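You operate a simulated robot arm through the tools that you are given. There is no shell and no other tool. Be economical: measure what you need, move in short steps, check, and stop when the job is done.

You run a simulated robot arm. Do the job below in one go: nothing can be reset, and whatever is moved stays where it is left.

## Task
Fetch the granule shaker and stand it on the blue sheet. Then open the test bench drawer, take the blue cartridge from there and leave it on the order card, then shut the drawer. Then pull the cabinet door open. The order counts. Set down upright: granule shaker, blue cartridge.
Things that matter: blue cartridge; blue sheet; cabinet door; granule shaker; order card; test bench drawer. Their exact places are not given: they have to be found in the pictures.

It is judged by the outcome, as a careful person would: the job done as asked, and still so three seconds after it is handed in. It fails if anything else is knocked over, pushed out of place, dropped, spilled or broken.

## Robot
A 7-joint arm with a vacuum gripper on a trunk, on a base that drives. Base frame: it is fixed to the floor where the robot stands at the start and does not move with it; the origin is under the middle of the robot, x ahead of it, y to its left, z up; the surface under the hand at the start is at about z = 760. Readings come in mm, rad, newtons and seconds.
With the tool pointing down near the work surface it reaches from about 100 to 640 mm from the robot's upright axis, wherever it stands. Its first joint turns from -2.007 to 2.007 rad. Places, roughly: blue cartridge (5x5x9 cm) [0, 2500, 800]; blue sheet (33x20x1 cm) [-1900, 100, 800]; cabinet door [-100, 2900, 500]; order card [-2750, 0, 750]; test bench drawer [0, 2500, 800]. Payload 2.55 kg.
Tool frame: the origin (TCP) lies in the middle of the cups' lips, and z points out of the cups. The gripper has 1 cup of 44 mm across, covering 44 by 44 mm (tool x, y); the bellows give 20 mm. With the vacuum on, a cup seals on a smooth face that it is pressed against (1 to 4 N); it does not hold porous or soft things. The pull reaches 55 N.
Orientation is that of the tool frame in the base frame, as a unit quaternion [w, x, y, z]. With the cups facing straight down, the tool's x points along the base's -x, its y along +y and its z along -z.

## Interface
- The arm moves only by the tool play_rows. Its argument "deltas" is a list of rows, each an object (a shift or turn left out is 0, a gripper value left out holds the last) with "delta_pos": the shift along the tool's x, y, z in units of 20 mm (1.0 is 20 mm), a list of three; "dr": the turn, a rotation vector about the tool's x, y, z in units of 4 degrees (1.0 is 4 degrees), a list of three; "valve": the vacuum: 1 switches it on, -1 off. In form: [{"delta_pos": [tx, ty, tz], "dr": [rx, ry, rz], "valve": valve}, ...]. A call has 1 to 12 rows; each row shifts and turns the commanded pose from where the row before left it, along the tool's axes as they then stand. A call with a number of a shift or a turn outside -1 to 1 is refused whole. A row lasts 0.2 s, in which the tool goes at most 50 mm and 0.15 rad; a call with a longer step from one row to the next is refused whole, and so is a gripper value outside its range. Where a pose cannot be reached the arm comes as near as it can. A force on the tool above 40 N (or 10 N above the force at the start of the call, whichever is more), or a blocked arm, ends the call early, and 0.2 s more pass. The pull builds up within a second once a cup has sealed. Time passes only in rows, and 0.2 s behind the last, so rows that do not move give it time. The reply holds the time, the measured pose of the TCP, the force on the tool along the base axes and the pull of the vacuum, in the units named above and with some noise, with the torque about the TCP (base axes, N m) and any sound that the robot's microphone picked up.
- Cameras (640 x 400 px; columns grow to the right, rows downward): "scene" is now at [14.5, 189.5, 1753.8]; the picture's right is [0.05, -1.00, 0.00], its down [-0.84, -0.04, -0.54] and it looks along [0.54, 0.03, -0.84] (base axes); focal length 255 px, centre (320, 200). "wrist" rides on the gripper at [81, 6, -173] in the tool frame; the picture's right is [-0.08, 1.00, 0.00], its down [-0.89, -0.07, -0.45] and it looks along [-0.44, -0.04, 0.90] (tool axes); focal length 256 px, centre (320, 200).
- snapshot(camera): a new picture of that camera. It takes no simulated time.
- raise_lower(by): slides the trunk up (or, below 0, down) by that many mm; the arm and the scene camera ride with it, the base frame stays. It gives what a move gives, with no picture.
- drive_base(legs): drives the robot by 1 to 6 legs, each [ahead, left, turn to the left] in mm, mm and rad, along the robot's own axes; the way and the turn of a leg run together, so that a leg with both is an arc; at most 1500 mm and 3.142 rad a leg. The arm and the cameras ride along, it lands a little off, and it stops where it bumps. It gives what a move gives.
- aim_head(pan, tilt): turns the head with the scene camera to pan (to the left, within 2.705 rad either way) and tilt (down, from -0.506 to 1.204), counted from straight ahead of the robot. It gives what a move gives.
- probe_pixels(camera, pixels): for up to 12 pixels [column, row] of the newest picture of that camera ("zoom" is the newest enlarged one), the place [x, y, z] in the base frame of the surface seen there, good to about 2 mm, but the place of the scene camera against the robot may be out by one fixed shift of up to 25 mm in any direction. It takes no simulated time.
- zoom(camera, box): a new picture of the part [left, top, right, bottom] of that camera's present view, enlarged. It takes no simulated time.
- hand_in(): hands the job in; it is judged then, once.

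Keep the steps short. Do not move on a guess: measure, check each grasp and each placing, and mend mistakes. In all there are 110 turns and 78 pictures (those below and enlarged ones count). Leave the vacuum off and the arm clear of the work at the hand-in unless told otherwise, and finish with a single line.

The tools are called after "Call:" by a JSON object that holds its "op" and its "data". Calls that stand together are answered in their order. play_rows: Moves the arm, as the interface text tells. Its arguments: {"type":"object","properties":{"deltas":{"type":"array","items":{"type":"object","properties":{"delta_pos":{"type":"array","items":{"type":"number"}},"dr":{"type":"array","items":{"type":"number"}},"valve":{"type":"number"}}}}},"required":["deltas"]} The other tools are called the same way: raise_lower (by) slides the trunk up or down; drive_base (legs) drives the base; aim_head (pan, tilt) turns the head that bears the scene camera; snapshot (camera) takes a picture; probe_pixels (camera, pixels) gives the place of the surface under pixels of a picture; zoom (camera, box) takes an enlarged picture of a part of a camera's view; hand_in () hands the job in.

At the start:

```text
t: 0.0
tool_pos: [464.6, 66.4, 1071.0]
tcp_rot: [0.0, 0.0, 1.0, 0.0]
ft_force: [-0.3, 0.0, 0.0]
moment: [0.0, 0.01, -0.02]
pull: 0.1
trunk travel left (down, up): [-875.0, 115.0]
robot x, y, heading: [-1.2, -0.6, 0.004]
head pan, tilt: [0.052, 1.0]
```

scene: 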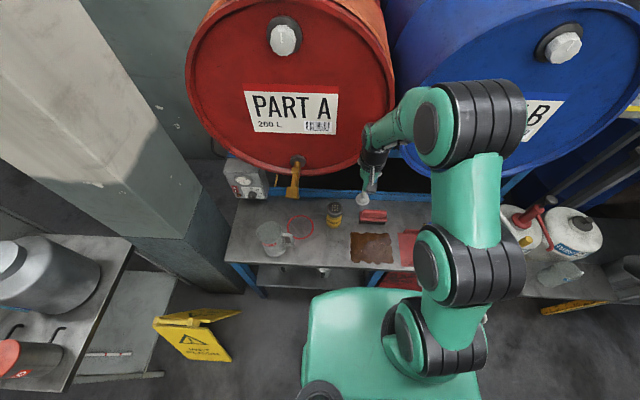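
wrist: 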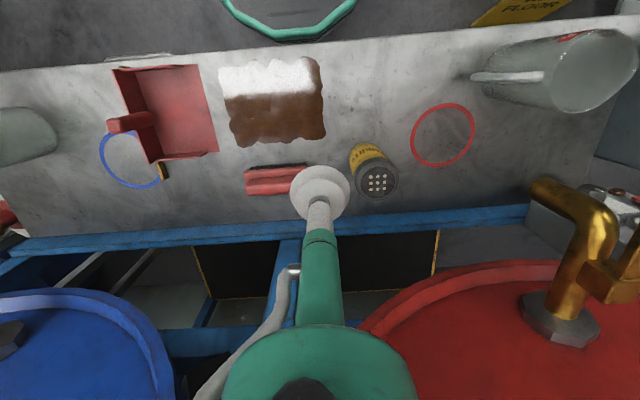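

The yellow jar with a perforated cap at scene (334,213) looks like the granule shaker. I zoom in on it with both cameras.

Call:
{"op": "zoom", "data": {"camera": "wrist", "box": [220, 80, 480, 240]}}

Call:
{"op": "zoom", "data": {"camera": "scene", "box": [230, 170, 430, 295]}}

Call:
{"op": "probe_pixels", "data": {"camera": "wrist", "pixels": [[377, 182], [370, 165], [390, 200], [354, 160], [270, 180], [440, 135], [420, 200], [270, 110], [540, 80], [310, 185]]}}

```text
2.46 times, centred on (350, 160) of wrist
```

zoom: 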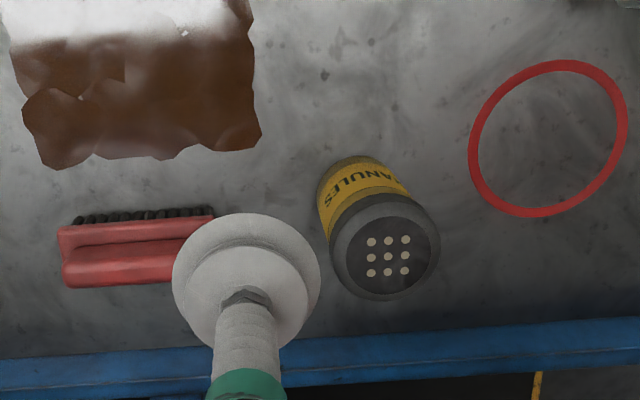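

```text
3.20 times, centred on (330, 232) of scene
```

zoom: 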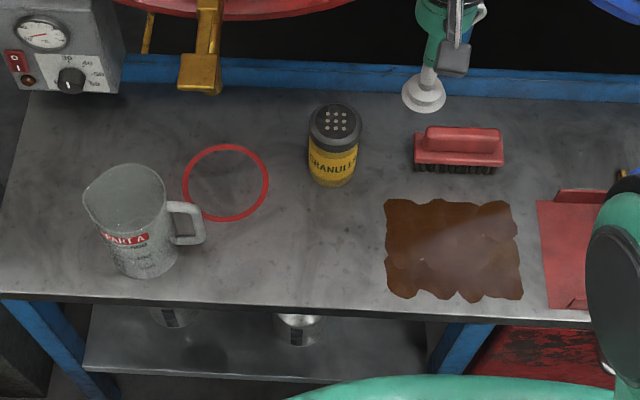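

```text
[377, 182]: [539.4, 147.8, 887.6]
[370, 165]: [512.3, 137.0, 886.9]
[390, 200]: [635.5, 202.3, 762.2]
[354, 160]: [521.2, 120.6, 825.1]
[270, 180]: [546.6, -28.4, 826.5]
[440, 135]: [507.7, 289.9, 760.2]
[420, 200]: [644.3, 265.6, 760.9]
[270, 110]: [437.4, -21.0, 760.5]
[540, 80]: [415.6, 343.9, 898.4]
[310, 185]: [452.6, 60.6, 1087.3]
```

I read the shaker lid centre at about (539,148,887). Before moving towards it I check the clearance to the drums and their taps.

Call:
{"op": "probe_pixels", "data": {"camera": "wrist", "pixels": [[450, 280], [500, 262], [560, 215], [545, 190], [400, 310], [100, 290], [430, 225], [590, 290], [380, 192], [368, 185], [388, 180]]}}

Call:
{"op": "probe_pixels", "data": {"camera": "scene", "pixels": [[295, 180], [298, 160], [290, 150], [330, 150], [334, 207], [285, 40], [235, 130]]}}

```text
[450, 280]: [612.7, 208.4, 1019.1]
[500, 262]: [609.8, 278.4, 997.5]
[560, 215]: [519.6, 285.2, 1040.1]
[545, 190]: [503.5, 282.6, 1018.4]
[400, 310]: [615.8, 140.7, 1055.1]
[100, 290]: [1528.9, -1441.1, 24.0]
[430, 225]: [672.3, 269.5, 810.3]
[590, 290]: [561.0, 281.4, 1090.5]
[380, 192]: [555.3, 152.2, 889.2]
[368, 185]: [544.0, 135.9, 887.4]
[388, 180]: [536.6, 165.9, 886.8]
```

```text
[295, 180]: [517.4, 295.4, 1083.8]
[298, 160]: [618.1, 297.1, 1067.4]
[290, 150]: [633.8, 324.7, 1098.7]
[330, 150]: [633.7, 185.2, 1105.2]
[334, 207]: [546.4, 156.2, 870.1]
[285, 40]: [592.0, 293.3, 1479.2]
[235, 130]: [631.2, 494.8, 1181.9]
```

The drum rim is at x≈612, so there is room. I move over the shaker: first y and part of the way down, then look.

Call:
{"op": "play_rows", "data": {"deltas": [{"delta_pos": [-0.4, 0.8, 0.8]}, {"delta_pos": [-0.4, 0.8, 0.8]}, {"delta_pos": [-0.4, 0.8, 0.8]}, {"delta_pos": [-0.4, 0.8, 0.8]}, {"delta_pos": [-0.4, 0.88, 0.8]}, {"delta_pos": [-0.4, 0, 0.8]}, {"delta_pos": [-0.4, 0, 0.8]}, {"delta_pos": [-0.4, 0, 0.8]}, {"delta_pos": [-0.5, 0, 0.5]}]}}

Call:
{"op": "snapshot", "data": {"camera": "wrist"}}

Call:
{"op": "snapshot", "data": {"camera": "scene"}}

```text
t: 2.0
tool_pos: [539.0, 148.1, 933.8]
tcp_rot: [0.0, 0.0, 1.0, 0.0]
ft_force: [0.7, 0.0, 0.9]
moment: [0.0, 0.02, 0.02]
pull: 0.0
trunk travel left (down, up): [-875.0, 115.0]
robot x, y, heading: [-3.5, 1.3, -0.002]
head pan, tilt: [0.052, 1.0]
```

```text
73 pictures are left
```

wrist: 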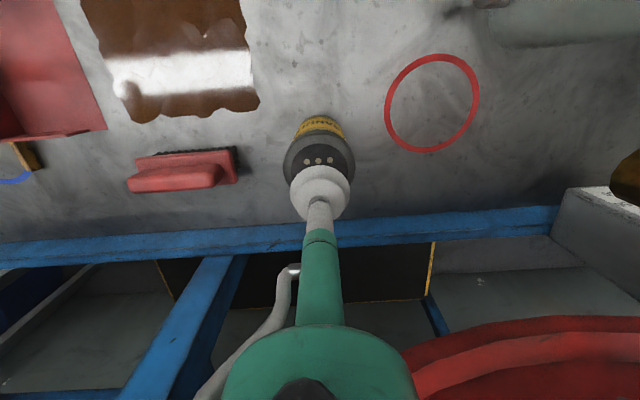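

```text
72 pictures are left
```

scene: 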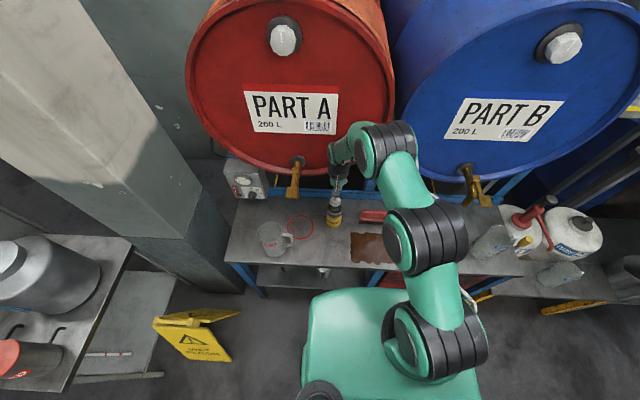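

The cup is over the lid. I switch the vacuum on and go down to light contact at about z=885.

Call:
{"op": "play_rows", "data": {"deltas": [{"delta_pos": [0, 0, 0.8], "valve": 1}, {"delta_pos": [0, 0, 0.8]}, {"delta_pos": [0, 0, 0.5]}, {"delta_pos": [0, 0, 0.25]}, {"delta_pos": [0, 0, 0.1]}, {}, {}, {}]}}

```text
t: 3.8
tool_pos: [538.9, 146.8, 885.5]
tcp_rot: [0.0, -0.001, 1.0, 0.0]
ft_force: [-1.7, 1.9, 2.2]
moment: [-0.01, 0.05, 0.01]
pull: 54.9
trunk travel left (down, up): [-875.0, 115.0]
robot x, y, heading: [1.4, -3.1, -0.0]
head pan, tilt: [0.052, 1.0]
```

It sealed with the full 55 N pull. I lift it slowly and check that the whole shaker comes up, not only the lid.

Call:
{"op": "play_rows", "data": {"deltas": [{"delta_pos": [0, 0, -0.3]}, {"delta_pos": [0, 0, -0.5]}, {"delta_pos": [0, 0, -0.7]}, {"delta_pos": [0, 0, -0.8]}, {"delta_pos": [0, 0, -0.7]}, {}]}}

Call:
{"op": "snapshot", "data": {"camera": "wrist"}}

```text
t: 5.2
tool_pos: [538.7, 146.3, 942.6]
tcp_rot: [-0.001, 0.0, 1.0, 0.001]
ft_force: [0.0, 0.1, -3.2]
moment: [-0.03, 0.01, -0.04]
pull: 55.2
trunk travel left (down, up): [-875.0, 115.0]
robot x, y, heading: [-1.5, 1.7, -0.003]
head pan, tilt: [0.052, 1.0]
```

```text
71 pictures are left
```

wrist: 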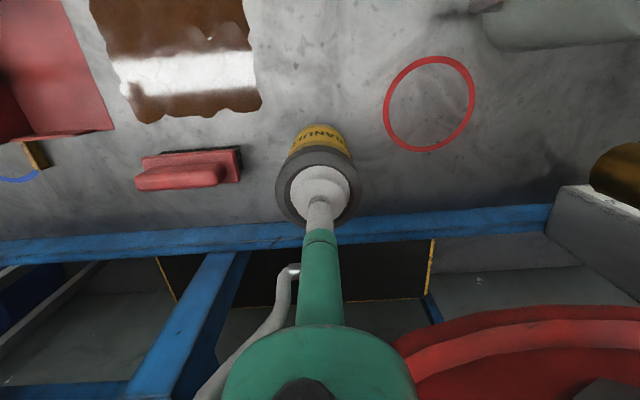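

The whole shaker (about 0.35 kg) is up. I bring it back and higher, and pan the head around to survey the room.

Call:
{"op": "play_rows", "data": {"deltas": [{"delta_pos": [0.5, 0, -0.5]}, {"delta_pos": [0.8, 0, -0.8]}, {"delta_pos": [0.8, 0, -0.8]}, {"delta_pos": [0.8, 0, -0.8]}, {"delta_pos": [0.8, -0.4, -0.8]}, {"delta_pos": [0.8, -0.6, -0.8]}, {"delta_pos": [0.8, -0.6, -0.6]}, {"delta_pos": [0.8, -0.6, 0]}, {"delta_pos": [0.8, -0.6, 0]}, {"delta_pos": [0.8, -0.6, 0]}, {"delta_pos": [0.5, -0.4, 0]}, {}]}}

Call:
{"op": "aim_head", "data": {"pan": 2.6, "tilt": 0.55}}

Call:
{"op": "snapshot", "data": {"camera": "scene"}}

Call:
{"op": "aim_head", "data": {"pan": 1.57, "tilt": 0.55}}

Call:
{"op": "snapshot", "data": {"camera": "scene"}}

Call:
{"op": "aim_head", "data": {"pan": -2.6, "tilt": 0.55}}

Call:
{"op": "snapshot", "data": {"camera": "scene"}}

```text
t: 7.8
tool_pos: [376.0, 72.9, 1046.0]
tcp_rot: [0.0, 0.0, 1.0, -0.001]
ft_force: [-0.2, 0.8, -3.3]
moment: [-0.02, 0.01, 0.01]
pull: 55.1
trunk travel left (down, up): [-875.0, 115.0]
robot x, y, heading: [2.1, 0.1, 0.004]
head pan, tilt: [0.052, 1.0]
```

```text
t: 10.1
tool_pos: [375.6, 72.0, 1047.3]
tcp_rot: [0.001, 0.0, 1.0, 0.0]
ft_force: [-1.2, 0.2, -3.0]
moment: [-0.03, -0.01, -0.02]
pull: 54.3
trunk travel left (down, up): [-875.0, 115.0]
robot x, y, heading: [1.1, 0.1, 0.002]
head pan, tilt: [2.601, 0.55]
```

```text
70 pictures are left
```

scene: 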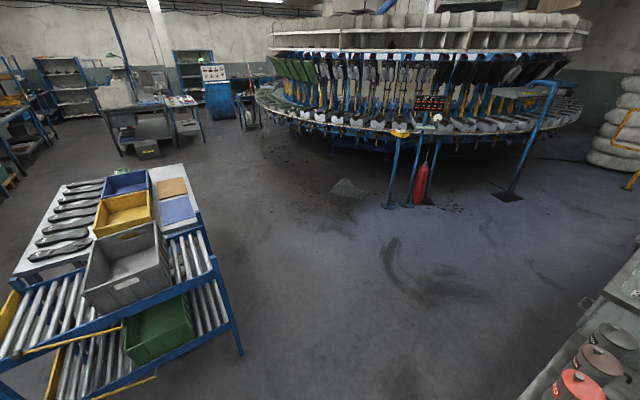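

```text
t: 11.4
tool_pos: [377.1, 72.6, 1045.9]
tcp_rot: [0.0, 0.0, 1.0, 0.0]
ft_force: [-0.3, 0.4, -3.2]
moment: [0.02, 0.0, -0.02]
pull: 55.0
trunk travel left (down, up): [-875.0, 115.0]
robot x, y, heading: [2.2, 3.4, -0.0]
head pan, tilt: [1.571, 0.55]
```

```text
69 pictures are left
```

scene: 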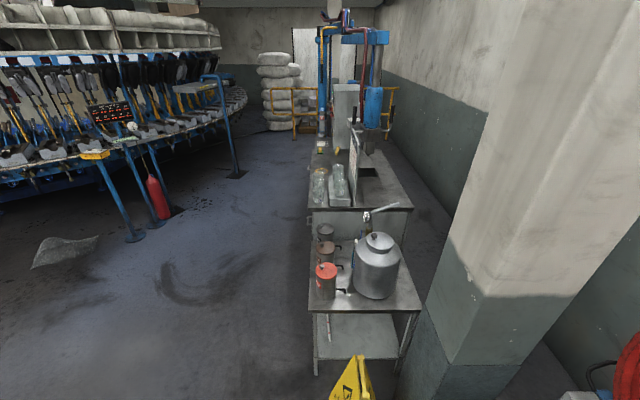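

```text
t: 14.8
tool_pos: [375.7, 72.6, 1045.9]
tcp_rot: [-0.001, 0.0, 1.0, 0.0]
ft_force: [0.3, 0.1, -3.8]
moment: [-0.02, 0.03, 0.03]
pull: 55.0
trunk travel left (down, up): [-875.0, 115.0]
robot x, y, heading: [-0.2, -2.6, 0.002]
head pan, tilt: [-2.601, 0.55]
```

```text
68 pictures are left
```

scene: 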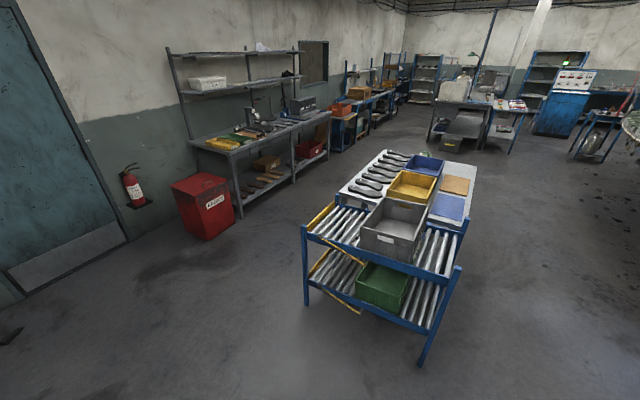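

The blue sheet appears at (450,205) on the roller table. I probe the table, the floor and other candidates.

Call:
{"op": "probe_pixels", "data": {"camera": "scene", "pixels": [[450, 207], [436, 213], [464, 215], [440, 195], [466, 198], [456, 185], [310, 230], [440, 290], [475, 165], [370, 200], [410, 240], [470, 110]]}}

Call:
{"op": "zoom", "data": {"camera": "scene", "box": [330, 130, 490, 230]}}

Call:
{"op": "zoom", "data": {"camera": "scene", "box": [420, 50, 640, 188]}}

```text
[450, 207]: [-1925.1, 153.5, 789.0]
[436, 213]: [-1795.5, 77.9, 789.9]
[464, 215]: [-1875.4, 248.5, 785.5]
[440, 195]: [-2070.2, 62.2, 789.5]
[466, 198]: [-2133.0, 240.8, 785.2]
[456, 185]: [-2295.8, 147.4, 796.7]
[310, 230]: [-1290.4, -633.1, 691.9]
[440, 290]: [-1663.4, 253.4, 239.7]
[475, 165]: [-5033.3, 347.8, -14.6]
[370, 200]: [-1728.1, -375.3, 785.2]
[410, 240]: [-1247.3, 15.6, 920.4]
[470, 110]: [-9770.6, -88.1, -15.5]
```

```text
4.00 times, centred on (410, 180) of scene
```

zoom: 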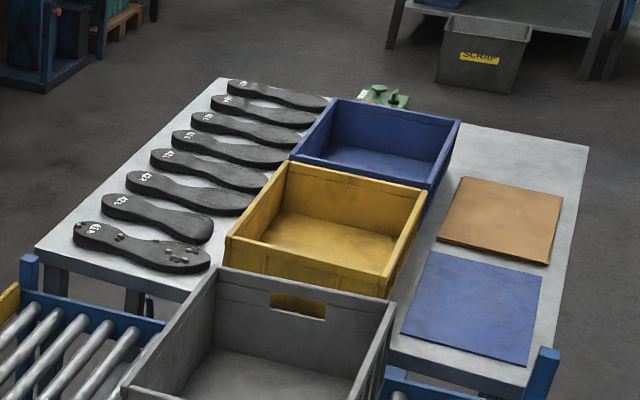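

```text
2.90 times, centred on (530, 119) of scene
```

zoom: 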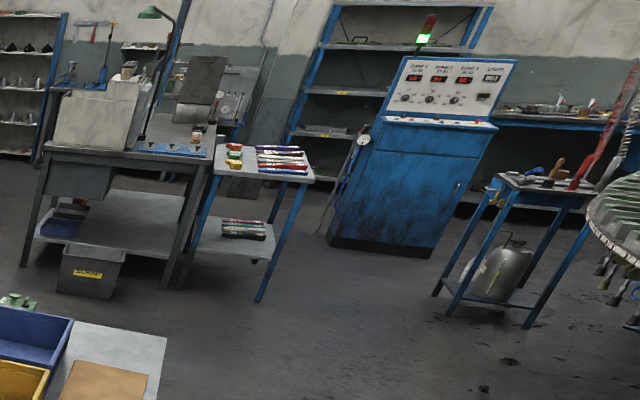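

The blue sheet lies around (-1935,155,789) on the +y side of the table. I plan the drive to stand on that side, so I first measure the near obstacles on the floor.

Call:
{"op": "probe_pixels", "data": {"camera": "scene", "pixels": [[425, 345], [460, 268], [422, 362], [306, 300], [468, 225]]}}

Call:
{"op": "aim_head", "data": {"pan": 2.2, "tilt": 0.8}}

Call:
{"op": "snapshot", "data": {"camera": "scene"}}

```text
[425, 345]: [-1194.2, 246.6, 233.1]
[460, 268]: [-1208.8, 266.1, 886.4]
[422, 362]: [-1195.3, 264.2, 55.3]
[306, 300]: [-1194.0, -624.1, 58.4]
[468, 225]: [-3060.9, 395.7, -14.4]
```

```text
t: 18.6
tool_pos: [375.3, 73.1, 1045.9]
tcp_rot: [0.0, 0.001, 1.0, -0.001]
ft_force: [-0.8, 0.1, -3.0]
moment: [0.0, -0.01, -0.02]
pull: 55.1
trunk travel left (down, up): [-875.0, 115.0]
robot x, y, heading: [-0.4, -0.4, -0.0]
head pan, tilt: [2.201, 0.799]
```

```text
65 pictures are left
```

scene: 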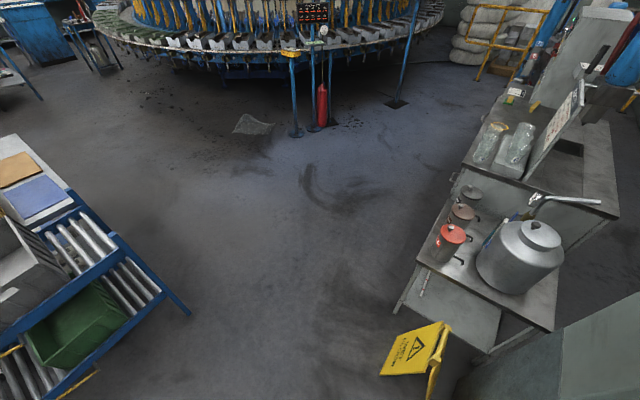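

Call:
{"op": "probe_pixels", "data": {"camera": "scene", "pixels": [[382, 372], [432, 398], [398, 308], [420, 258], [490, 350], [455, 185], [188, 312], [295, 135], [322, 130], [252, 125], [40, 195], [450, 235]]}}

Call:
{"op": "zoom", "data": {"camera": "scene", "box": [420, 60, 640, 198]}}

```text
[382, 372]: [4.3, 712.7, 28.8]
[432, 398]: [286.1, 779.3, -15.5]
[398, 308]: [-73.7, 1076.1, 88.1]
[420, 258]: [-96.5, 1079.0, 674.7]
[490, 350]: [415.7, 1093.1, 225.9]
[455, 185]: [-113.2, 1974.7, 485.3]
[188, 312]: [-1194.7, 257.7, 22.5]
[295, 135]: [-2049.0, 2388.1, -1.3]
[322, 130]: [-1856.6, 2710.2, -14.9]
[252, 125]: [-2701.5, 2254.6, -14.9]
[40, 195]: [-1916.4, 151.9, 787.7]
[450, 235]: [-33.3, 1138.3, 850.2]
```

```text
2.90 times, centred on (530, 129) of scene
```

zoom: 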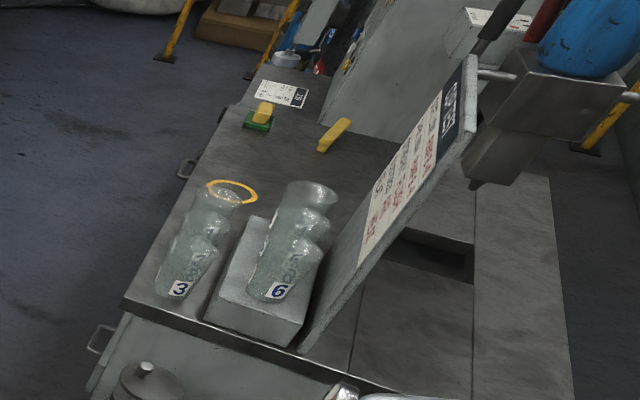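

The scene camera reads about (+7,+8,-17) off compared with the wrist (floor at -15). I drive back, left and back again to stand on the +y side of the roller table, then turn right to face it.

Call:
{"op": "drive_base", "data": {"legs": [[-600, 0, 0], [0, 1000, 0], [-1300, 0, 0], [0, 0, -1.571]]}}

Call:
{"op": "aim_head", "data": {"pan": 0, "tilt": 0.8}}

Call:
{"op": "snapshot", "data": {"camera": "scene"}}

```text
t: 36.6
tool_pos: [-1804.3, 595.4, 1046.4]
tcp_rot: [-0.002, 0.706, 0.709, -0.001]
ft_force: [-0.3, 0.2, -3.6]
moment: [0.02, 0.01, 0.01]
pull: 54.6
trunk travel left (down, up): [-875.0, 115.0]
robot x, y, heading: [-1877.2, 972.0, -1.566]
head pan, tilt: [2.201, 0.799]
```

```text
t: 38.6
tool_pos: [-1803.7, 595.7, 1045.4]
tcp_rot: [0.0, 0.706, 0.708, 0.001]
ft_force: [0.2, -1.2, -3.0]
moment: [0.0, 0.0, -0.03]
pull: 54.3
trunk travel left (down, up): [-875.0, 115.0]
robot x, y, heading: [-1878.3, 970.1, -1.57]
head pan, tilt: [0.0, 0.799]
```

```text
63 pictures are left
```

scene: 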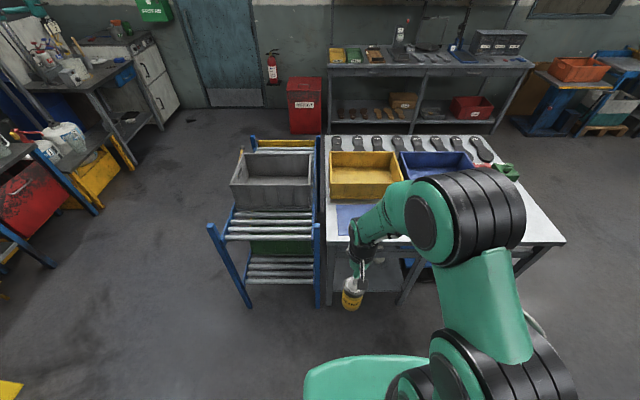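

The robot faces the table. I probe the sheet corners, the table edge and my own base front, and zoom in on the green thing at (512,172), looking for the order card.

Call:
{"op": "probe_pixels", "data": {"camera": "scene", "pixels": [[360, 357], [338, 206], [338, 233], [362, 206], [345, 220], [330, 245], [562, 240], [440, 200], [512, 172], [335, 376], [430, 270]]}}

Call:
{"op": "zoom", "data": {"camera": "scene", "box": [400, 110, 600, 250]}}

Call:
{"op": "snapshot", "data": {"camera": "wrist"}}

```text
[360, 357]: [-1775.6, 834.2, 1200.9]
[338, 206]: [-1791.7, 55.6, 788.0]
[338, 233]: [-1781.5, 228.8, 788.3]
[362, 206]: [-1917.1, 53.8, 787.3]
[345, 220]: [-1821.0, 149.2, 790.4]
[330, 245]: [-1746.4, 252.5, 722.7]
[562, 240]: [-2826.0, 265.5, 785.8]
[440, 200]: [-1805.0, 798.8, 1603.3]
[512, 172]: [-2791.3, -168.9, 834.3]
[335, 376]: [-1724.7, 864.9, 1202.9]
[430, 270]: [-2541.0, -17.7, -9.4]
```

```text
2.86 times, centred on (500, 180) of scene
```

zoom: 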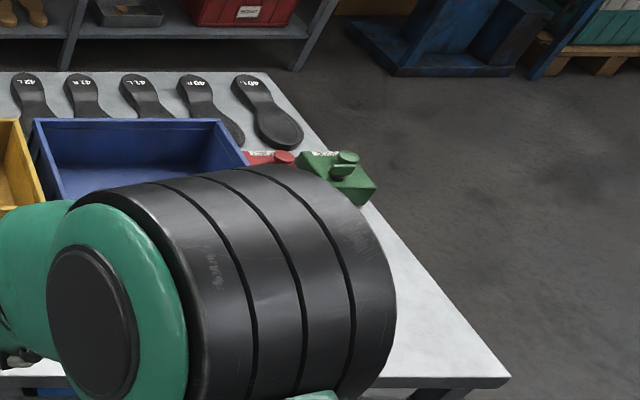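

```text
61 pictures are left
```

wrist: 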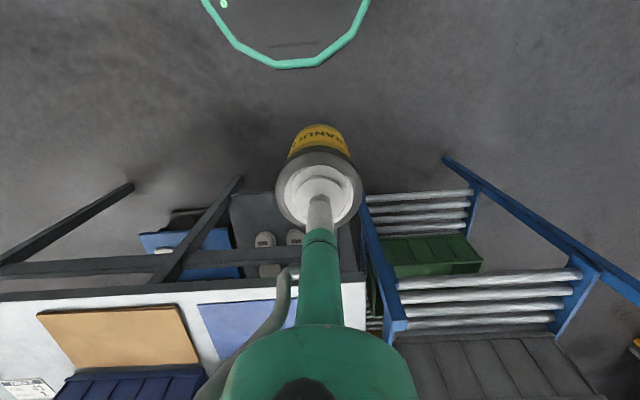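

The wrist view shows a white card at (20,390), likely the order card. I probe it, the sheet corners, the table edge and the base outline.

Call:
{"op": "probe_pixels", "data": {"camera": "wrist", "pixels": [[285, 64], [10, 384], [28, 396], [60, 385], [200, 306], [270, 302], [218, 355], [240, 320], [360, 285], [100, 290], [110, 320], [298, 318]]}}

Call:
{"op": "zoom", "data": {"camera": "wrist", "box": [0, 270, 208, 400]}}

```text
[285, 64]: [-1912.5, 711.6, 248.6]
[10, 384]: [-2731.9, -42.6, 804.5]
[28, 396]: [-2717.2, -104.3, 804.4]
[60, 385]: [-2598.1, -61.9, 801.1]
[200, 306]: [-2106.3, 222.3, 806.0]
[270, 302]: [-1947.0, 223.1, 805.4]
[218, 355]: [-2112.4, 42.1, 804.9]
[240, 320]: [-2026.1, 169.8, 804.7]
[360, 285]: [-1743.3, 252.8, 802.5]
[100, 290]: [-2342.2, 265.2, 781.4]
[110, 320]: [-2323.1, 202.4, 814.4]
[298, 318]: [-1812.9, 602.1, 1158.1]
```

```text
3.08 times, centred on (104, 335) of wrist
```

zoom: 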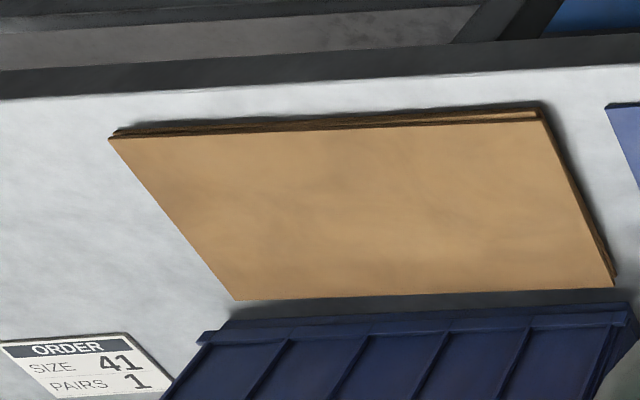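

The order card is found near (-2740,-60,804), beside the blue bin. The sheet spans x -1785…-2113, y 23…223, top 805. I drive forward 350 and right 75.

Call:
{"op": "drive_base", "data": {"legs": [[350, -75, 0]]}}

Call:
{"op": "snapshot", "data": {"camera": "wrist"}}

```text
t: 41.0
tool_pos: [-1881.2, 237.2, 1045.7]
tcp_rot: [0.0, 0.708, 0.706, 0.001]
ft_force: [0.0, 0.4, -3.6]
moment: [0.02, 0.01, 0.0]
pull: 54.8
trunk travel left (down, up): [-875.0, 115.0]
robot x, y, heading: [-1950.2, 615.7, -1.582]
head pan, tilt: [0.0, 0.799]
```

```text
59 pictures are left
```

wrist: 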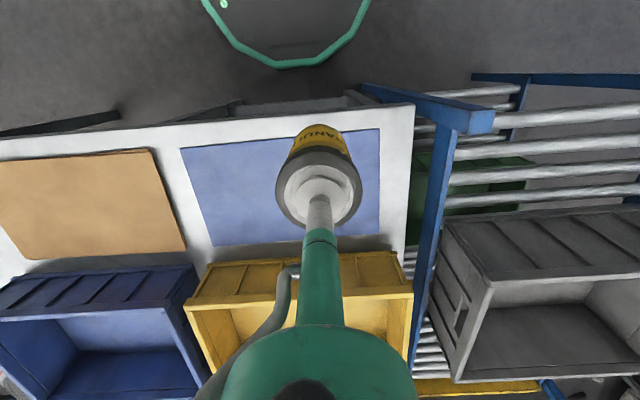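

Call:
{"op": "probe_pixels", "data": {"camera": "wrist", "pixels": [[182, 151], [376, 133], [218, 244], [374, 233], [260, 180], [230, 265], [380, 256], [240, 130]]}}

```text
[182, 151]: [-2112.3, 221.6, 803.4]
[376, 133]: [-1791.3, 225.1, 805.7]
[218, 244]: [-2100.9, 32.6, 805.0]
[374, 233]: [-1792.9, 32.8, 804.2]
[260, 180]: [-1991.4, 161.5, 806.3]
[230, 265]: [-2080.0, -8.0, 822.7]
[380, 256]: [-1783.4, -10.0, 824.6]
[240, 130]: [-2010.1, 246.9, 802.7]
```

The sheet centre is (-1948,128) with its top at 805. I move across above it first, then down most of the way.

Call:
{"op": "play_rows", "data": {"deltas": [{"delta_pos": [-0.7, -0.4, 0]}, {"delta_pos": [-0.8, -0.5, 0]}, {"delta_pos": [-0.8, -0.5, 0]}, {"delta_pos": [-0.8, -0.5, 0.4]}, {"delta_pos": [-0.8, -0.5, 0.7]}, {"delta_pos": [-0.8, -0.5, 0.8]}, {"delta_pos": [-0.65, -0.45, 0.8]}, {"delta_pos": [0, 0, 0.8]}, {"delta_pos": [0, 0, 0.8]}, {"delta_pos": [0, 0, 0.5]}, {"delta_pos": [0, 0, 0.2]}, {}]}}

Call:
{"op": "snapshot", "data": {"camera": "wrist"}}

```text
t: 43.6
tool_pos: [-1949.4, 132.4, 947.5]
tcp_rot: [0.0, 0.709, 0.705, 0.001]
ft_force: [-1.1, 0.0, -3.6]
moment: [0.03, -0.01, -0.04]
pull: 55.0
trunk travel left (down, up): [-875.0, 115.0]
robot x, y, heading: [-1950.6, 614.3, -1.576]
head pan, tilt: [0.0, 0.799]
```

```text
58 pictures are left
```

wrist: 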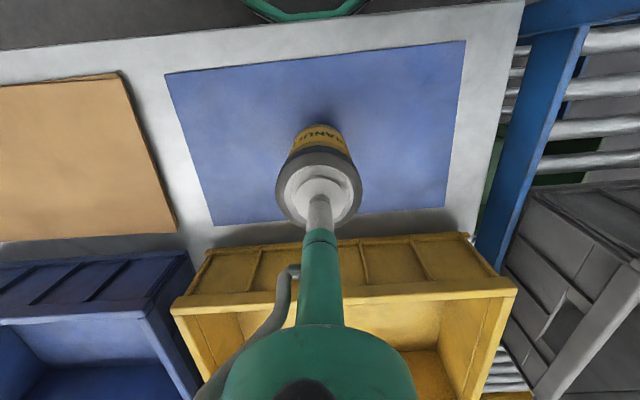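

Well over the sheet, about 17 mm to go. I lower in small steps until the weight comes off.

Call:
{"op": "play_rows", "data": {"deltas": [{"delta_pos": [0, 0, 0.4]}, {"delta_pos": [0, 0, 0.25]}, {"delta_pos": [0, 0, 0.1]}, {}]}}

```text
t: 44.6
tool_pos: [-1948.6, 132.0, 931.3]
tcp_rot: [0.0, 0.708, 0.706, 0.0]
ft_force: [0.0, -0.1, -1.8]
moment: [0.03, -0.01, -0.02]
pull: 54.5
trunk travel left (down, up): [-875.0, 115.0]
robot x, y, heading: [-1953.8, 612.7, -1.574]
head pan, tilt: [0.0, 0.799]
```

The weight is starting to transfer (-3.6 to -1.8 N). A little further.

Call:
{"op": "play_rows", "data": {"deltas": [{"delta_pos": [0, 0, 0.1]}, {"delta_pos": [0, 0, 0.08]}, {}]}}

```text
t: 45.4
tool_pos: [-1948.9, 131.3, 929.0]
tcp_rot: [0.002, 0.709, 0.705, -0.001]
ft_force: [-0.9, 2.4, 15.0]
moment: [0.19, 0.07, 0.0]
pull: 55.4
trunk travel left (down, up): [-875.0, 115.0]
robot x, y, heading: [-1951.4, 614.3, -1.573]
head pan, tilt: [0.0, 0.799]
```

It is firmly on the sheet (15 N). I ease up slightly, release the vacuum, wait, then lift.

Call:
{"op": "play_rows", "data": {"deltas": [{"delta_pos": [0, 0, -0.08]}, {"valve": -1}, {}, {}, {}, {}, {"delta_pos": [0, 0, -0.1]}, {"delta_pos": [0, 0, -0.3]}, {"delta_pos": [0, 0, -0.7]}, {"delta_pos": [0, 0, -0.8]}, {"delta_pos": [0, 0, -0.8]}, {}]}}

Call:
{"op": "snapshot", "data": {"camera": "wrist"}}

```text
t: 48.0
tool_pos: [-1949.8, 131.3, 981.9]
tcp_rot: [0.0, 0.709, 0.705, 0.0]
ft_force: [-0.1, 0.2, -1.0]
moment: [0.0, 0.02, 0.0]
pull: 0.1
trunk travel left (down, up): [-875.0, 115.0]
robot x, y, heading: [-1952.9, 614.1, -1.571]
head pan, tilt: [0.0, 0.799]
```

```text
57 pictures are left
```

wrist: 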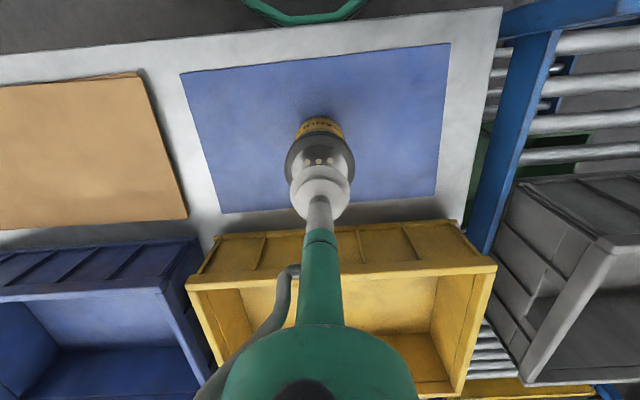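

The shaker stands upright on the sheet. I raise and retract the arm, back away, turn left and drive towards the test bench area.

Call:
{"op": "play_rows", "data": {"deltas": [{"delta_pos": [0, 0, -0.8]}, {"delta_pos": [0, 0, -0.8]}, {"delta_pos": [0, 0, -0.8]}, {"delta_pos": [0, 0, -0.8]}, {"delta_pos": [0.5, 0, -0.8]}, {"delta_pos": [0.8, 0, -0.5]}, {"delta_pos": [0.8, 0, 0]}, {"delta_pos": [0.8, 0, 0]}, {"delta_pos": [0.8, 0, 0]}, {"delta_pos": [0.8, 0, 0]}, {"delta_pos": [0.5, 0, 0]}, {}]}}

Call:
{"op": "drive_base", "data": {"legs": [[-800, 0, 0], [0, 0, 1.571], [1000, 0, 0]]}}

Call:
{"op": "aim_head", "data": {"pan": 0.9, "tilt": 0.6}}

Call:
{"op": "snapshot", "data": {"camera": "scene"}}

```text
t: 50.6
tool_pos: [-1948.6, 232.7, 1073.4]
tcp_rot: [-0.001, 0.708, 0.706, 0.0]
ft_force: [-0.3, 0.5, -0.9]
moment: [0.02, 0.01, -0.02]
pull: 0.0
trunk travel left (down, up): [-875.0, 115.0]
robot x, y, heading: [-1953.4, 613.2, -1.577]
head pan, tilt: [0.0, 0.799]
```

```text
t: 63.5
tool_pos: [-566.4, 1416.6, 1072.8]
tcp_rot: [0.0, -0.004, 1.0, -0.001]
ft_force: [-0.4, 0.2, 0.3]
moment: [0.02, -0.01, 0.0]
pull: 0.1
trunk travel left (down, up): [-875.0, 115.0]
robot x, y, heading: [-946.2, 1409.9, 0.006]
head pan, tilt: [0.0, 0.799]
```

```text
t: 64.7
tool_pos: [-566.4, 1417.0, 1072.2]
tcp_rot: [0.0, -0.004, 1.0, 0.001]
ft_force: [-0.2, 0.3, 0.5]
moment: [-0.04, 0.0, -0.02]
pull: 0.1
trunk travel left (down, up): [-875.0, 115.0]
robot x, y, heading: [-945.4, 1403.7, 0.006]
head pan, tilt: [0.901, 0.6]
```

```text
56 pictures are left
```

scene: 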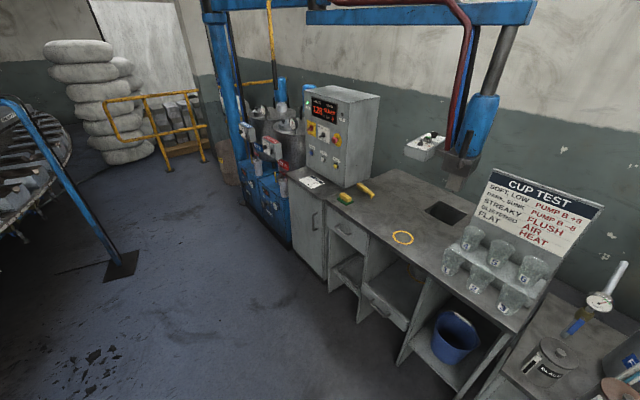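

I see the test bench front: a cabinet door at (308,235) on the left, and a drawer with a handle at about (345,232). I zoom in.

Call:
{"op": "zoom", "data": {"camera": "scene", "box": [270, 160, 460, 350]}}

Call:
{"op": "probe_pixels", "data": {"camera": "scene", "pixels": [[313, 217], [345, 230], [340, 228], [355, 240], [375, 308], [290, 180], [325, 200], [120, 268], [405, 320], [120, 295], [290, 245], [413, 238]]}}

```text
2.11 times, centred on (365, 255) of scene
```

zoom: 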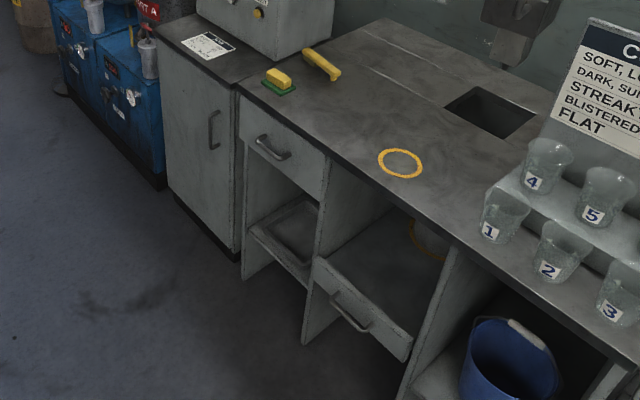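

```text
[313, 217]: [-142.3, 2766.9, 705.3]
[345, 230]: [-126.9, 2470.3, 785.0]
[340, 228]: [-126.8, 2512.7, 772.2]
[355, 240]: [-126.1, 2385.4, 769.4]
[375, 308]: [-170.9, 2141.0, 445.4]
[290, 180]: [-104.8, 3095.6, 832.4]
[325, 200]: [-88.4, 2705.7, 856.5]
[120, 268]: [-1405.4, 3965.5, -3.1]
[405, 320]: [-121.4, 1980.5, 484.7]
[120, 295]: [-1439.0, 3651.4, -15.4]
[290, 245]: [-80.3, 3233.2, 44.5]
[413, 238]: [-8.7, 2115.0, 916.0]
```

The drawer in question is the upper one: y≈2370–2620, z≈770–800 with a bar handle, face near x≈-110. The cabinet door is at y≈2640–3000, handle at y≈2767, so the hinge is at larger y. I drive to a spot in front of the drawer.

Call:
{"op": "drive_base", "data": {"legs": [[0, 1080, 0], [150, 0, 0]]}}

Call:
{"op": "aim_head", "data": {"pan": 0.0, "tilt": 0.9}}

Call:
{"op": "snapshot", "data": {"camera": "scene"}}

Call:
{"op": "snapshot", "data": {"camera": "wrist"}}

```text
t: 71.2
tool_pos: [-428.8, 2507.3, 1074.1]
tcp_rot: [-0.001, -0.008, 1.0, 0.0]
ft_force: [-0.1, 0.0, 0.3]
moment: [0.04, 0.03, -0.02]
pull: 0.1
trunk travel left (down, up): [-875.0, 115.0]
robot x, y, heading: [-805.1, 2494.5, 0.011]
head pan, tilt: [0.901, 0.6]
```

```text
t: 72.4
tool_pos: [-428.8, 2507.0, 1073.7]
tcp_rot: [0.0, -0.007, 1.0, 0.0]
ft_force: [0.2, -0.2, -0.4]
moment: [-0.03, -0.01, 0.0]
pull: 0.1
trunk travel left (down, up): [-875.0, 115.0]
robot x, y, heading: [-810.8, 2497.9, 0.014]
head pan, tilt: [0.0, 0.901]
```

```text
54 pictures are left
```

scene: 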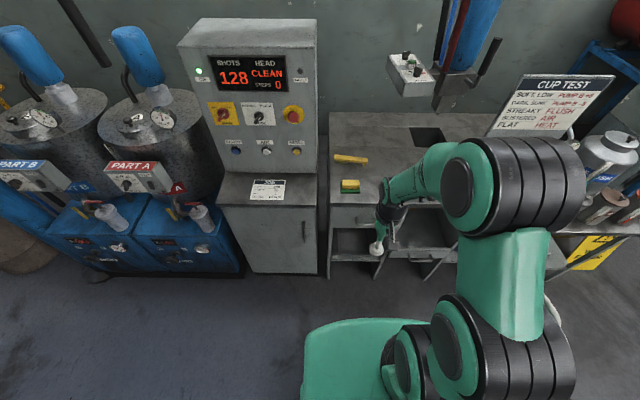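

```text
53 pictures are left
```

wrist: 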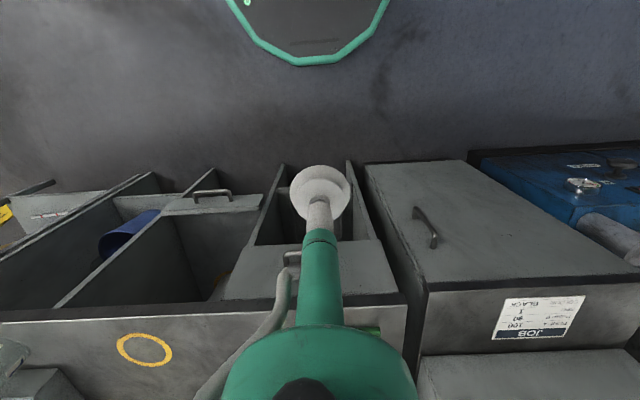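

I probe the drawer face, its handle and the door from the wrist view.

Call:
{"op": "probe_pixels", "data": {"camera": "wrist", "pixels": [[370, 248], [392, 288], [355, 270], [380, 275], [292, 258], [240, 290], [258, 255], [360, 245], [426, 235], [380, 190], [465, 165], [415, 260]]}}

Call:
{"op": "zoom", "data": {"camera": "wrist", "box": [200, 180, 460, 340]}}

```text
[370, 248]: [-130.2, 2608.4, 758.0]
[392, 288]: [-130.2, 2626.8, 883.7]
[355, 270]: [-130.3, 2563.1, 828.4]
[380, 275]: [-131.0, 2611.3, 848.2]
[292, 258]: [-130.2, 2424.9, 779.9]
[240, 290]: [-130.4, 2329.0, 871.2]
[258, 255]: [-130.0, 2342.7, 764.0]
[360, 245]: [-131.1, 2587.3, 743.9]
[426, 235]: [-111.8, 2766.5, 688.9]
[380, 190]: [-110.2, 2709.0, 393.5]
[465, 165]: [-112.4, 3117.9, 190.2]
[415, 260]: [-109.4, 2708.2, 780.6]
```

```text
2.46 times, centred on (330, 260) of wrist
```

zoom: 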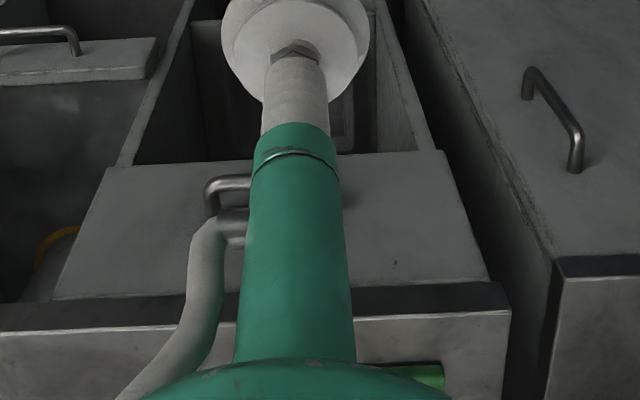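

The drawer face is at x=-130, y 2330–2625, z 740–870, and its handle covers about y 2425–2525. I will press the cup at y≈2580, z≈810. First I move forward and start turning the tool to horizontal.

Call:
{"op": "play_rows", "data": {"deltas": [{"delta_pos": [-0.8, 0.4, 0]}, {"delta_pos": [-0.8, 0.4, 0]}, {"delta_pos": [-0.8, 0.4, 0]}, {"delta_pos": [-0.8, 0.4, 0]}, {"delta_pos": [-0.8, 0.4, 0]}, {"delta_pos": [-0.8, 0.4, 0]}, {"delta_pos": [-0.8, 0.4, 0]}, {"delta_pos": [-0.8, 0.4, 0]}, {"delta_pos": [-0.8, 0.4, 0]}, {}]}}

Call:
{"op": "play_rows", "data": {"deltas": [{"dr": [0, -1, 0]}, {"dr": [0, -1, 0]}, {"dr": [0, -1, 0]}, {"dr": [0, -1, 0]}, {"dr": [0, -1, 0]}, {"dr": [0, -1, 0]}, {"dr": [0, -1, 0]}, {"dr": [0, -1, 0]}, {"dr": [0, -1, 0]}, {"dr": [0, -1, 0]}, {"dr": [0, -1, 0]}, {}]}}

```text
t: 74.6
tool_pos: [-284.2, 2580.9, 1074.5]
tcp_rot: [0.0, -0.008, 1.0, 0.0]
ft_force: [-0.5, -1.0, -0.2]
moment: [0.0, 0.02, 0.02]
pull: 0.1
trunk travel left (down, up): [-875.0, 115.0]
robot x, y, heading: [-809.7, 2494.2, 0.014]
head pan, tilt: [0.0, 0.901]
```

```text
t: 77.2
tool_pos: [-286.2, 2571.6, 1071.0]
tcp_rot: [0.31, -0.002, 0.951, -0.016]
ft_force: [-0.4, 0.2, -0.4]
moment: [-0.02, 0.03, 0.01]
pull: 0.0
out of reach, approached as far as the arm can: row 10
trunk travel left (down, up): [-875.0, 115.0]
robot x, y, heading: [-811.0, 2497.3, 0.015]
head pan, tilt: [0.0, 0.901]
```

The turn stops at about 36°: out of reach in this arm position. I look at the arm's shape.

Call:
{"op": "snapshot", "data": {"camera": "scene"}}

```text
51 pictures are left
```

scene: 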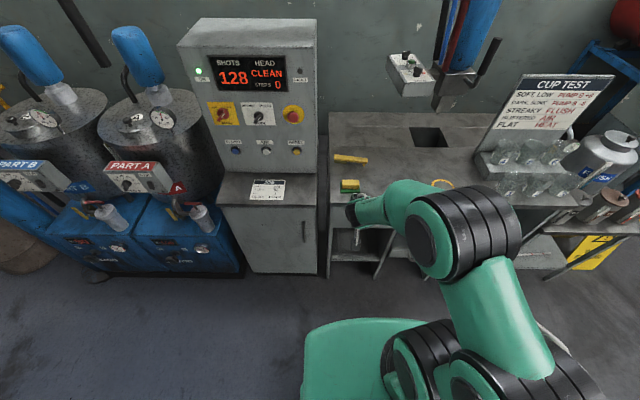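

The arm is folded too much, so the tool needs to be further out. I move forward 140 mm (190 mm above the bench top) and then continue the turn.

Call:
{"op": "play_rows", "data": {"deltas": [{"delta_pos": [-0.77, 0, 0.64]}, {"delta_pos": [-0.77, 0, 0.64]}, {"delta_pos": [-0.77, 0, 0.64]}, {"delta_pos": [-0.77, 0, 0.64]}, {"delta_pos": [-0.77, 0, 0.64]}, {"delta_pos": [-0.77, 0, 0.64]}, {"delta_pos": [-0.77, 0, 0.64]}, {}]}}

Call:
{"op": "play_rows", "data": {"deltas": [{"dr": [0, -1, 0]}, {"dr": [0, -1, 0]}, {"dr": [0, -1, 0]}, {"dr": [0, -1, 0]}, {"dr": [0, -1, 0]}, {"dr": [0, -1, 0]}, {"dr": [0, -1, 0]}, {"dr": [0, -1, 0]}, {"dr": [0, -1, 0]}, {"dr": [0, -1, 0]}, {"dr": [0, -1, 0]}, {}]}}

```text
t: 79.0
tool_pos: [-145.5, 2572.2, 1069.3]
tcp_rot: [0.331, -0.003, 0.944, -0.012]
ft_force: [-0.6, 0.3, -0.1]
moment: [0.0, 0.01, 0.02]
pull: 0.0
trunk travel left (down, up): [-875.0, 115.0]
robot x, y, heading: [-809.6, 2499.0, 0.01]
head pan, tilt: [0.0, 0.901]
```

```text
t: 81.6
tool_pos: [-148.2, 2559.1, 1065.2]
tcp_rot: [0.605, -0.004, 0.796, -0.034]
ft_force: [0.9, -0.8, -0.1]
moment: [0.01, 0.0, 0.0]
pull: 0.1
out of reach, approached as far as the arm can: row 4, 6
trunk travel left (down, up): [-875.0, 115.0]
robot x, y, heading: [-803.9, 2498.4, 0.016]
head pan, tilt: [0.0, 0.901]
```

The tool is at 74.5° now. A bit further forward, then the last 16°.

Call:
{"op": "play_rows", "data": {"deltas": [{"delta_pos": [-0.27, 0, 0.96]}, {"delta_pos": [-0.27, 0, 0.96]}, {"delta_pos": [-0.27, 0, 0.96]}, {"delta_pos": [-0.27, 0, 0.96]}, {"dr": [0, -1, 0]}, {"dr": [0, -1, 0]}, {"dr": [0, -1, 0]}, {"dr": [0, -0.9, 0]}, {}]}}

```text
t: 83.6
tool_pos: [-69.8, 2556.4, 1064.9]
tcp_rot: [0.707, -0.006, 0.707, -0.038]
ft_force: [0.6, 0.6, 0.6]
moment: [-0.01, 0.04, -0.02]
pull: 0.1
trunk travel left (down, up): [-875.0, 115.0]
robot x, y, heading: [-806.7, 2493.8, 0.014]
head pan, tilt: [0.0, 0.901]
```

The tool is horizontal with a 2.6° yaw. I drive back 150 mm so it clears the bench, then straighten the yaw and shift y to 2580.

Call:
{"op": "drive_base", "data": {"legs": [[-150, 0, 0]]}}

Call:
{"op": "play_rows", "data": {"deltas": [{"delta_pos": [0, 0.6, 0], "dr": [-0.65, 0, 0]}, {"delta_pos": [0, 0.6, 0]}, {}]}}

Call:
{"op": "raise_lower", "data": {"by": -255}}

Call:
{"op": "snapshot", "data": {"camera": "wrist"}}

Call:
{"op": "snapshot", "data": {"camera": "scene"}}

```text
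t: 85.0
tool_pos: [-218.2, 2552.3, 1065.5]
tcp_rot: [0.707, -0.005, 0.707, -0.039]
ft_force: [-0.5, 0.0, 0.7]
moment: [0.03, 0.0, 0.01]
pull: 0.1
trunk travel left (down, up): [-875.0, 115.0]
robot x, y, heading: [-958.9, 2494.8, 0.011]
head pan, tilt: [0.0, 0.901]
```

```text
t: 85.8
tool_pos: [-217.3, 2587.9, 1063.5]
tcp_rot: [0.706, -0.021, 0.708, -0.022]
ft_force: [0.4, -0.1, 0.4]
moment: [0.0, 0.01, 0.01]
pull: 0.0
out of reach, approached as far as the arm can: row 1
trunk travel left (down, up): [-875.0, 115.0]
robot x, y, heading: [-956.9, 2494.9, 0.012]
head pan, tilt: [0.0, 0.901]
```

```text
t: 88.4
tool_pos: [-218.4, 2587.9, 809.5]
tcp_rot: [0.706, -0.021, 0.708, -0.022]
ft_force: [0.5, -0.8, 0.2]
moment: [0.01, -0.01, 0.01]
pull: 0.1
trunk travel left (down, up): [-620.0, 370.0]
robot x, y, heading: [-954.1, 2492.7, 0.011]
head pan, tilt: [0.0, 0.901]
```

```text
50 pictures are left
```

wrist: 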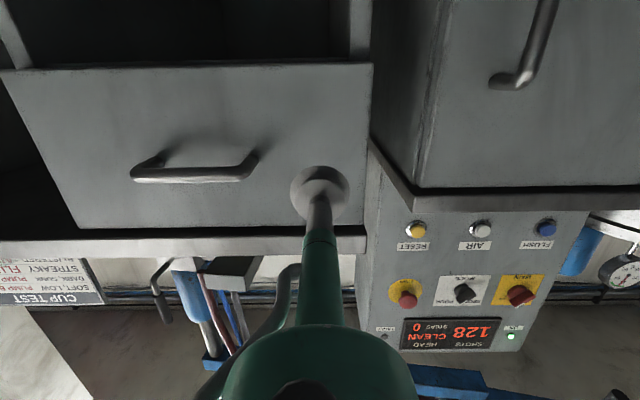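

```text
49 pictures are left
```

scene: 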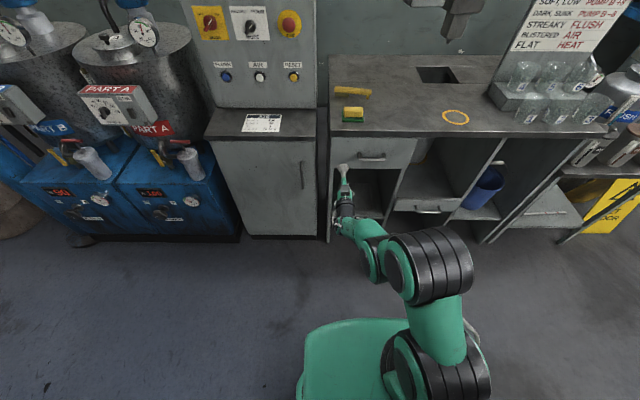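

The view is clear: the tool axis meets the drawer face at about pixel (320,157), between the handle's end and the right edge. I probe to verify.

Call:
{"op": "probe_pixels", "data": {"camera": "wrist", "pixels": [[320, 157], [258, 160], [368, 150], [330, 70], [365, 222], [180, 178], [400, 150], [500, 80], [545, 20]]}}

```text
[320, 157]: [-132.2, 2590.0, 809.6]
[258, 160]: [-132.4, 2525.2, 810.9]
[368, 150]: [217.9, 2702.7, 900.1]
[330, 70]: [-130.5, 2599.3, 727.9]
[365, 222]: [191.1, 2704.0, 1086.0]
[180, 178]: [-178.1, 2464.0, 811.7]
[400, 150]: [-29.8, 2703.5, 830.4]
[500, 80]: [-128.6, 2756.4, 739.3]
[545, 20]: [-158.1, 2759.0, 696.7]
```

I shift y by -6, drive forward 65 mm, then close in with the arm and the vacuum on.

Call:
{"op": "drive_base", "data": {"legs": [[65, -6, 0]]}}

Call:
{"op": "play_rows", "data": {"deltas": [{"delta_pos": [0, 0, 0.4], "valve": 1}, {"delta_pos": [0, 0, 0.3]}, {"delta_pos": [0, 0, 0.2]}, {"delta_pos": [0, 0, 0.15]}, {}, {}, {}]}}

```text
t: 89.4
tool_pos: [-151.0, 2582.9, 808.4]
tcp_rot: [0.706, -0.02, 0.708, -0.022]
ft_force: [-0.5, 0.4, 0.0]
moment: [0.0, -0.02, -0.03]
pull: 0.1
trunk travel left (down, up): [-620.0, 370.0]
robot x, y, heading: [-892.5, 2489.1, 0.015]
head pan, tilt: [0.0, 0.901]
```

```text
t: 91.0
tool_pos: [-131.1, 2581.5, 810.8]
tcp_rot: [0.707, -0.019, 0.706, -0.022]
ft_force: [0.9, -2.0, 8.1]
moment: [0.11, 0.09, 0.13]
pull: 55.2
trunk travel left (down, up): [-620.0, 370.0]
robot x, y, heading: [-894.0, 2486.5, 0.011]
head pan, tilt: [0.0, 0.901]
```

Sealed (55 N). I pull by driving back: 60 mm first, to check the drawer follows.

Call:
{"op": "drive_base", "data": {"legs": [[-60, 0, 0]]}}

Call:
{"op": "snapshot", "data": {"camera": "scene"}}

```text
t: 91.9
tool_pos: [-191.7, 2582.3, 812.1]
tcp_rot: [0.707, -0.02, 0.706, -0.023]
ft_force: [0.6, 0.0, 11.5]
moment: [0.13, 0.05, 0.04]
pull: 54.7
trunk travel left (down, up): [-620.0, 370.0]
robot x, y, heading: [-952.4, 2483.3, 0.014]
head pan, tilt: [0.0, 0.901]
```

```text
48 pictures are left
```

scene: 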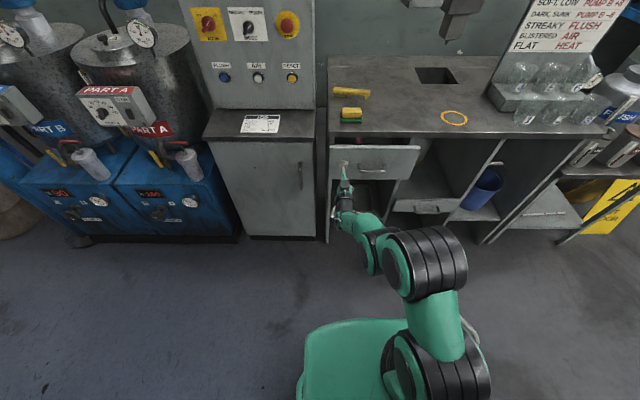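

The drawer follows. I pull further, 150 mm.

Call:
{"op": "drive_base", "data": {"legs": [[-150, 0, 0]]}}

Call:
{"op": "zoom", "data": {"camera": "scene", "box": [280, 60, 480, 220]}}

```text
t: 93.3
tool_pos: [-342.5, 2583.0, 811.8]
tcp_rot: [0.707, -0.021, 0.706, -0.022]
ft_force: [0.6, 15.7, 3.5]
moment: [0.42, 0.07, -0.08]
pull: 54.6
trunk travel left (down, up): [-620.0, 370.0]
robot x, y, heading: [-1102.4, 2481.2, 0.014]
head pan, tilt: [0.0, 0.901]
```

```text
2.50 times, centred on (380, 140) of scene
```

zoom: 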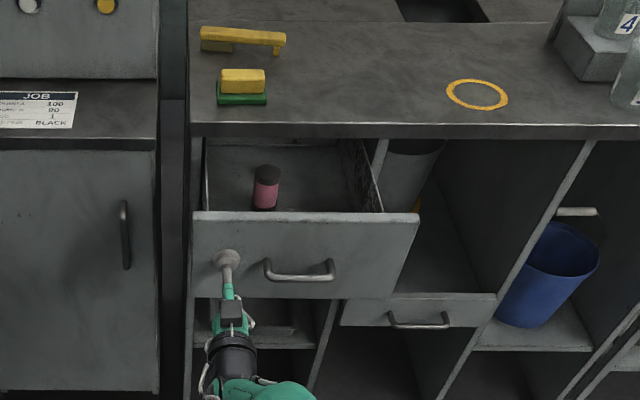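

I see a pink cartridge; the blue one may be deeper or hidden behind the front panel. I pull another 70 mm with a small right correction against the 15 N side force.

Call:
{"op": "drive_base", "data": {"legs": [[-70, -3, 0]]}}

Call:
{"op": "zoom", "data": {"camera": "scene", "box": [280, 60, 480, 220]}}

```text
t: 94.3
tool_pos: [-411.3, 2580.8, 811.0]
tcp_rot: [0.707, -0.024, 0.706, -0.021]
ft_force: [1.1, 17.8, 1.1]
moment: [0.39, 0.12, -0.37]
pull: 54.9
trunk travel left (down, up): [-620.0, 370.0]
robot x, y, heading: [-1174.7, 2479.5, 0.011]
head pan, tilt: [0.0, 0.901]
```

```text
2.50 times, centred on (380, 140) of scene
```

zoom: 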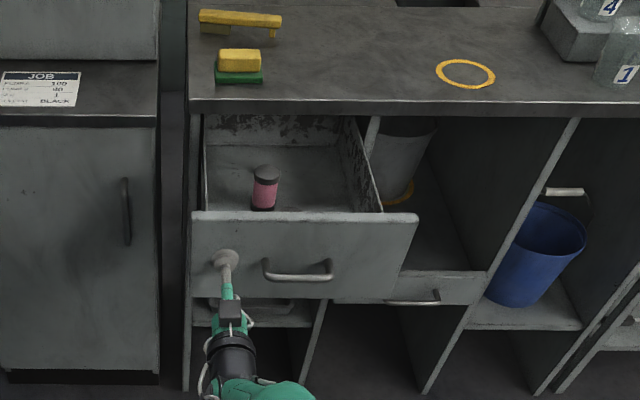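

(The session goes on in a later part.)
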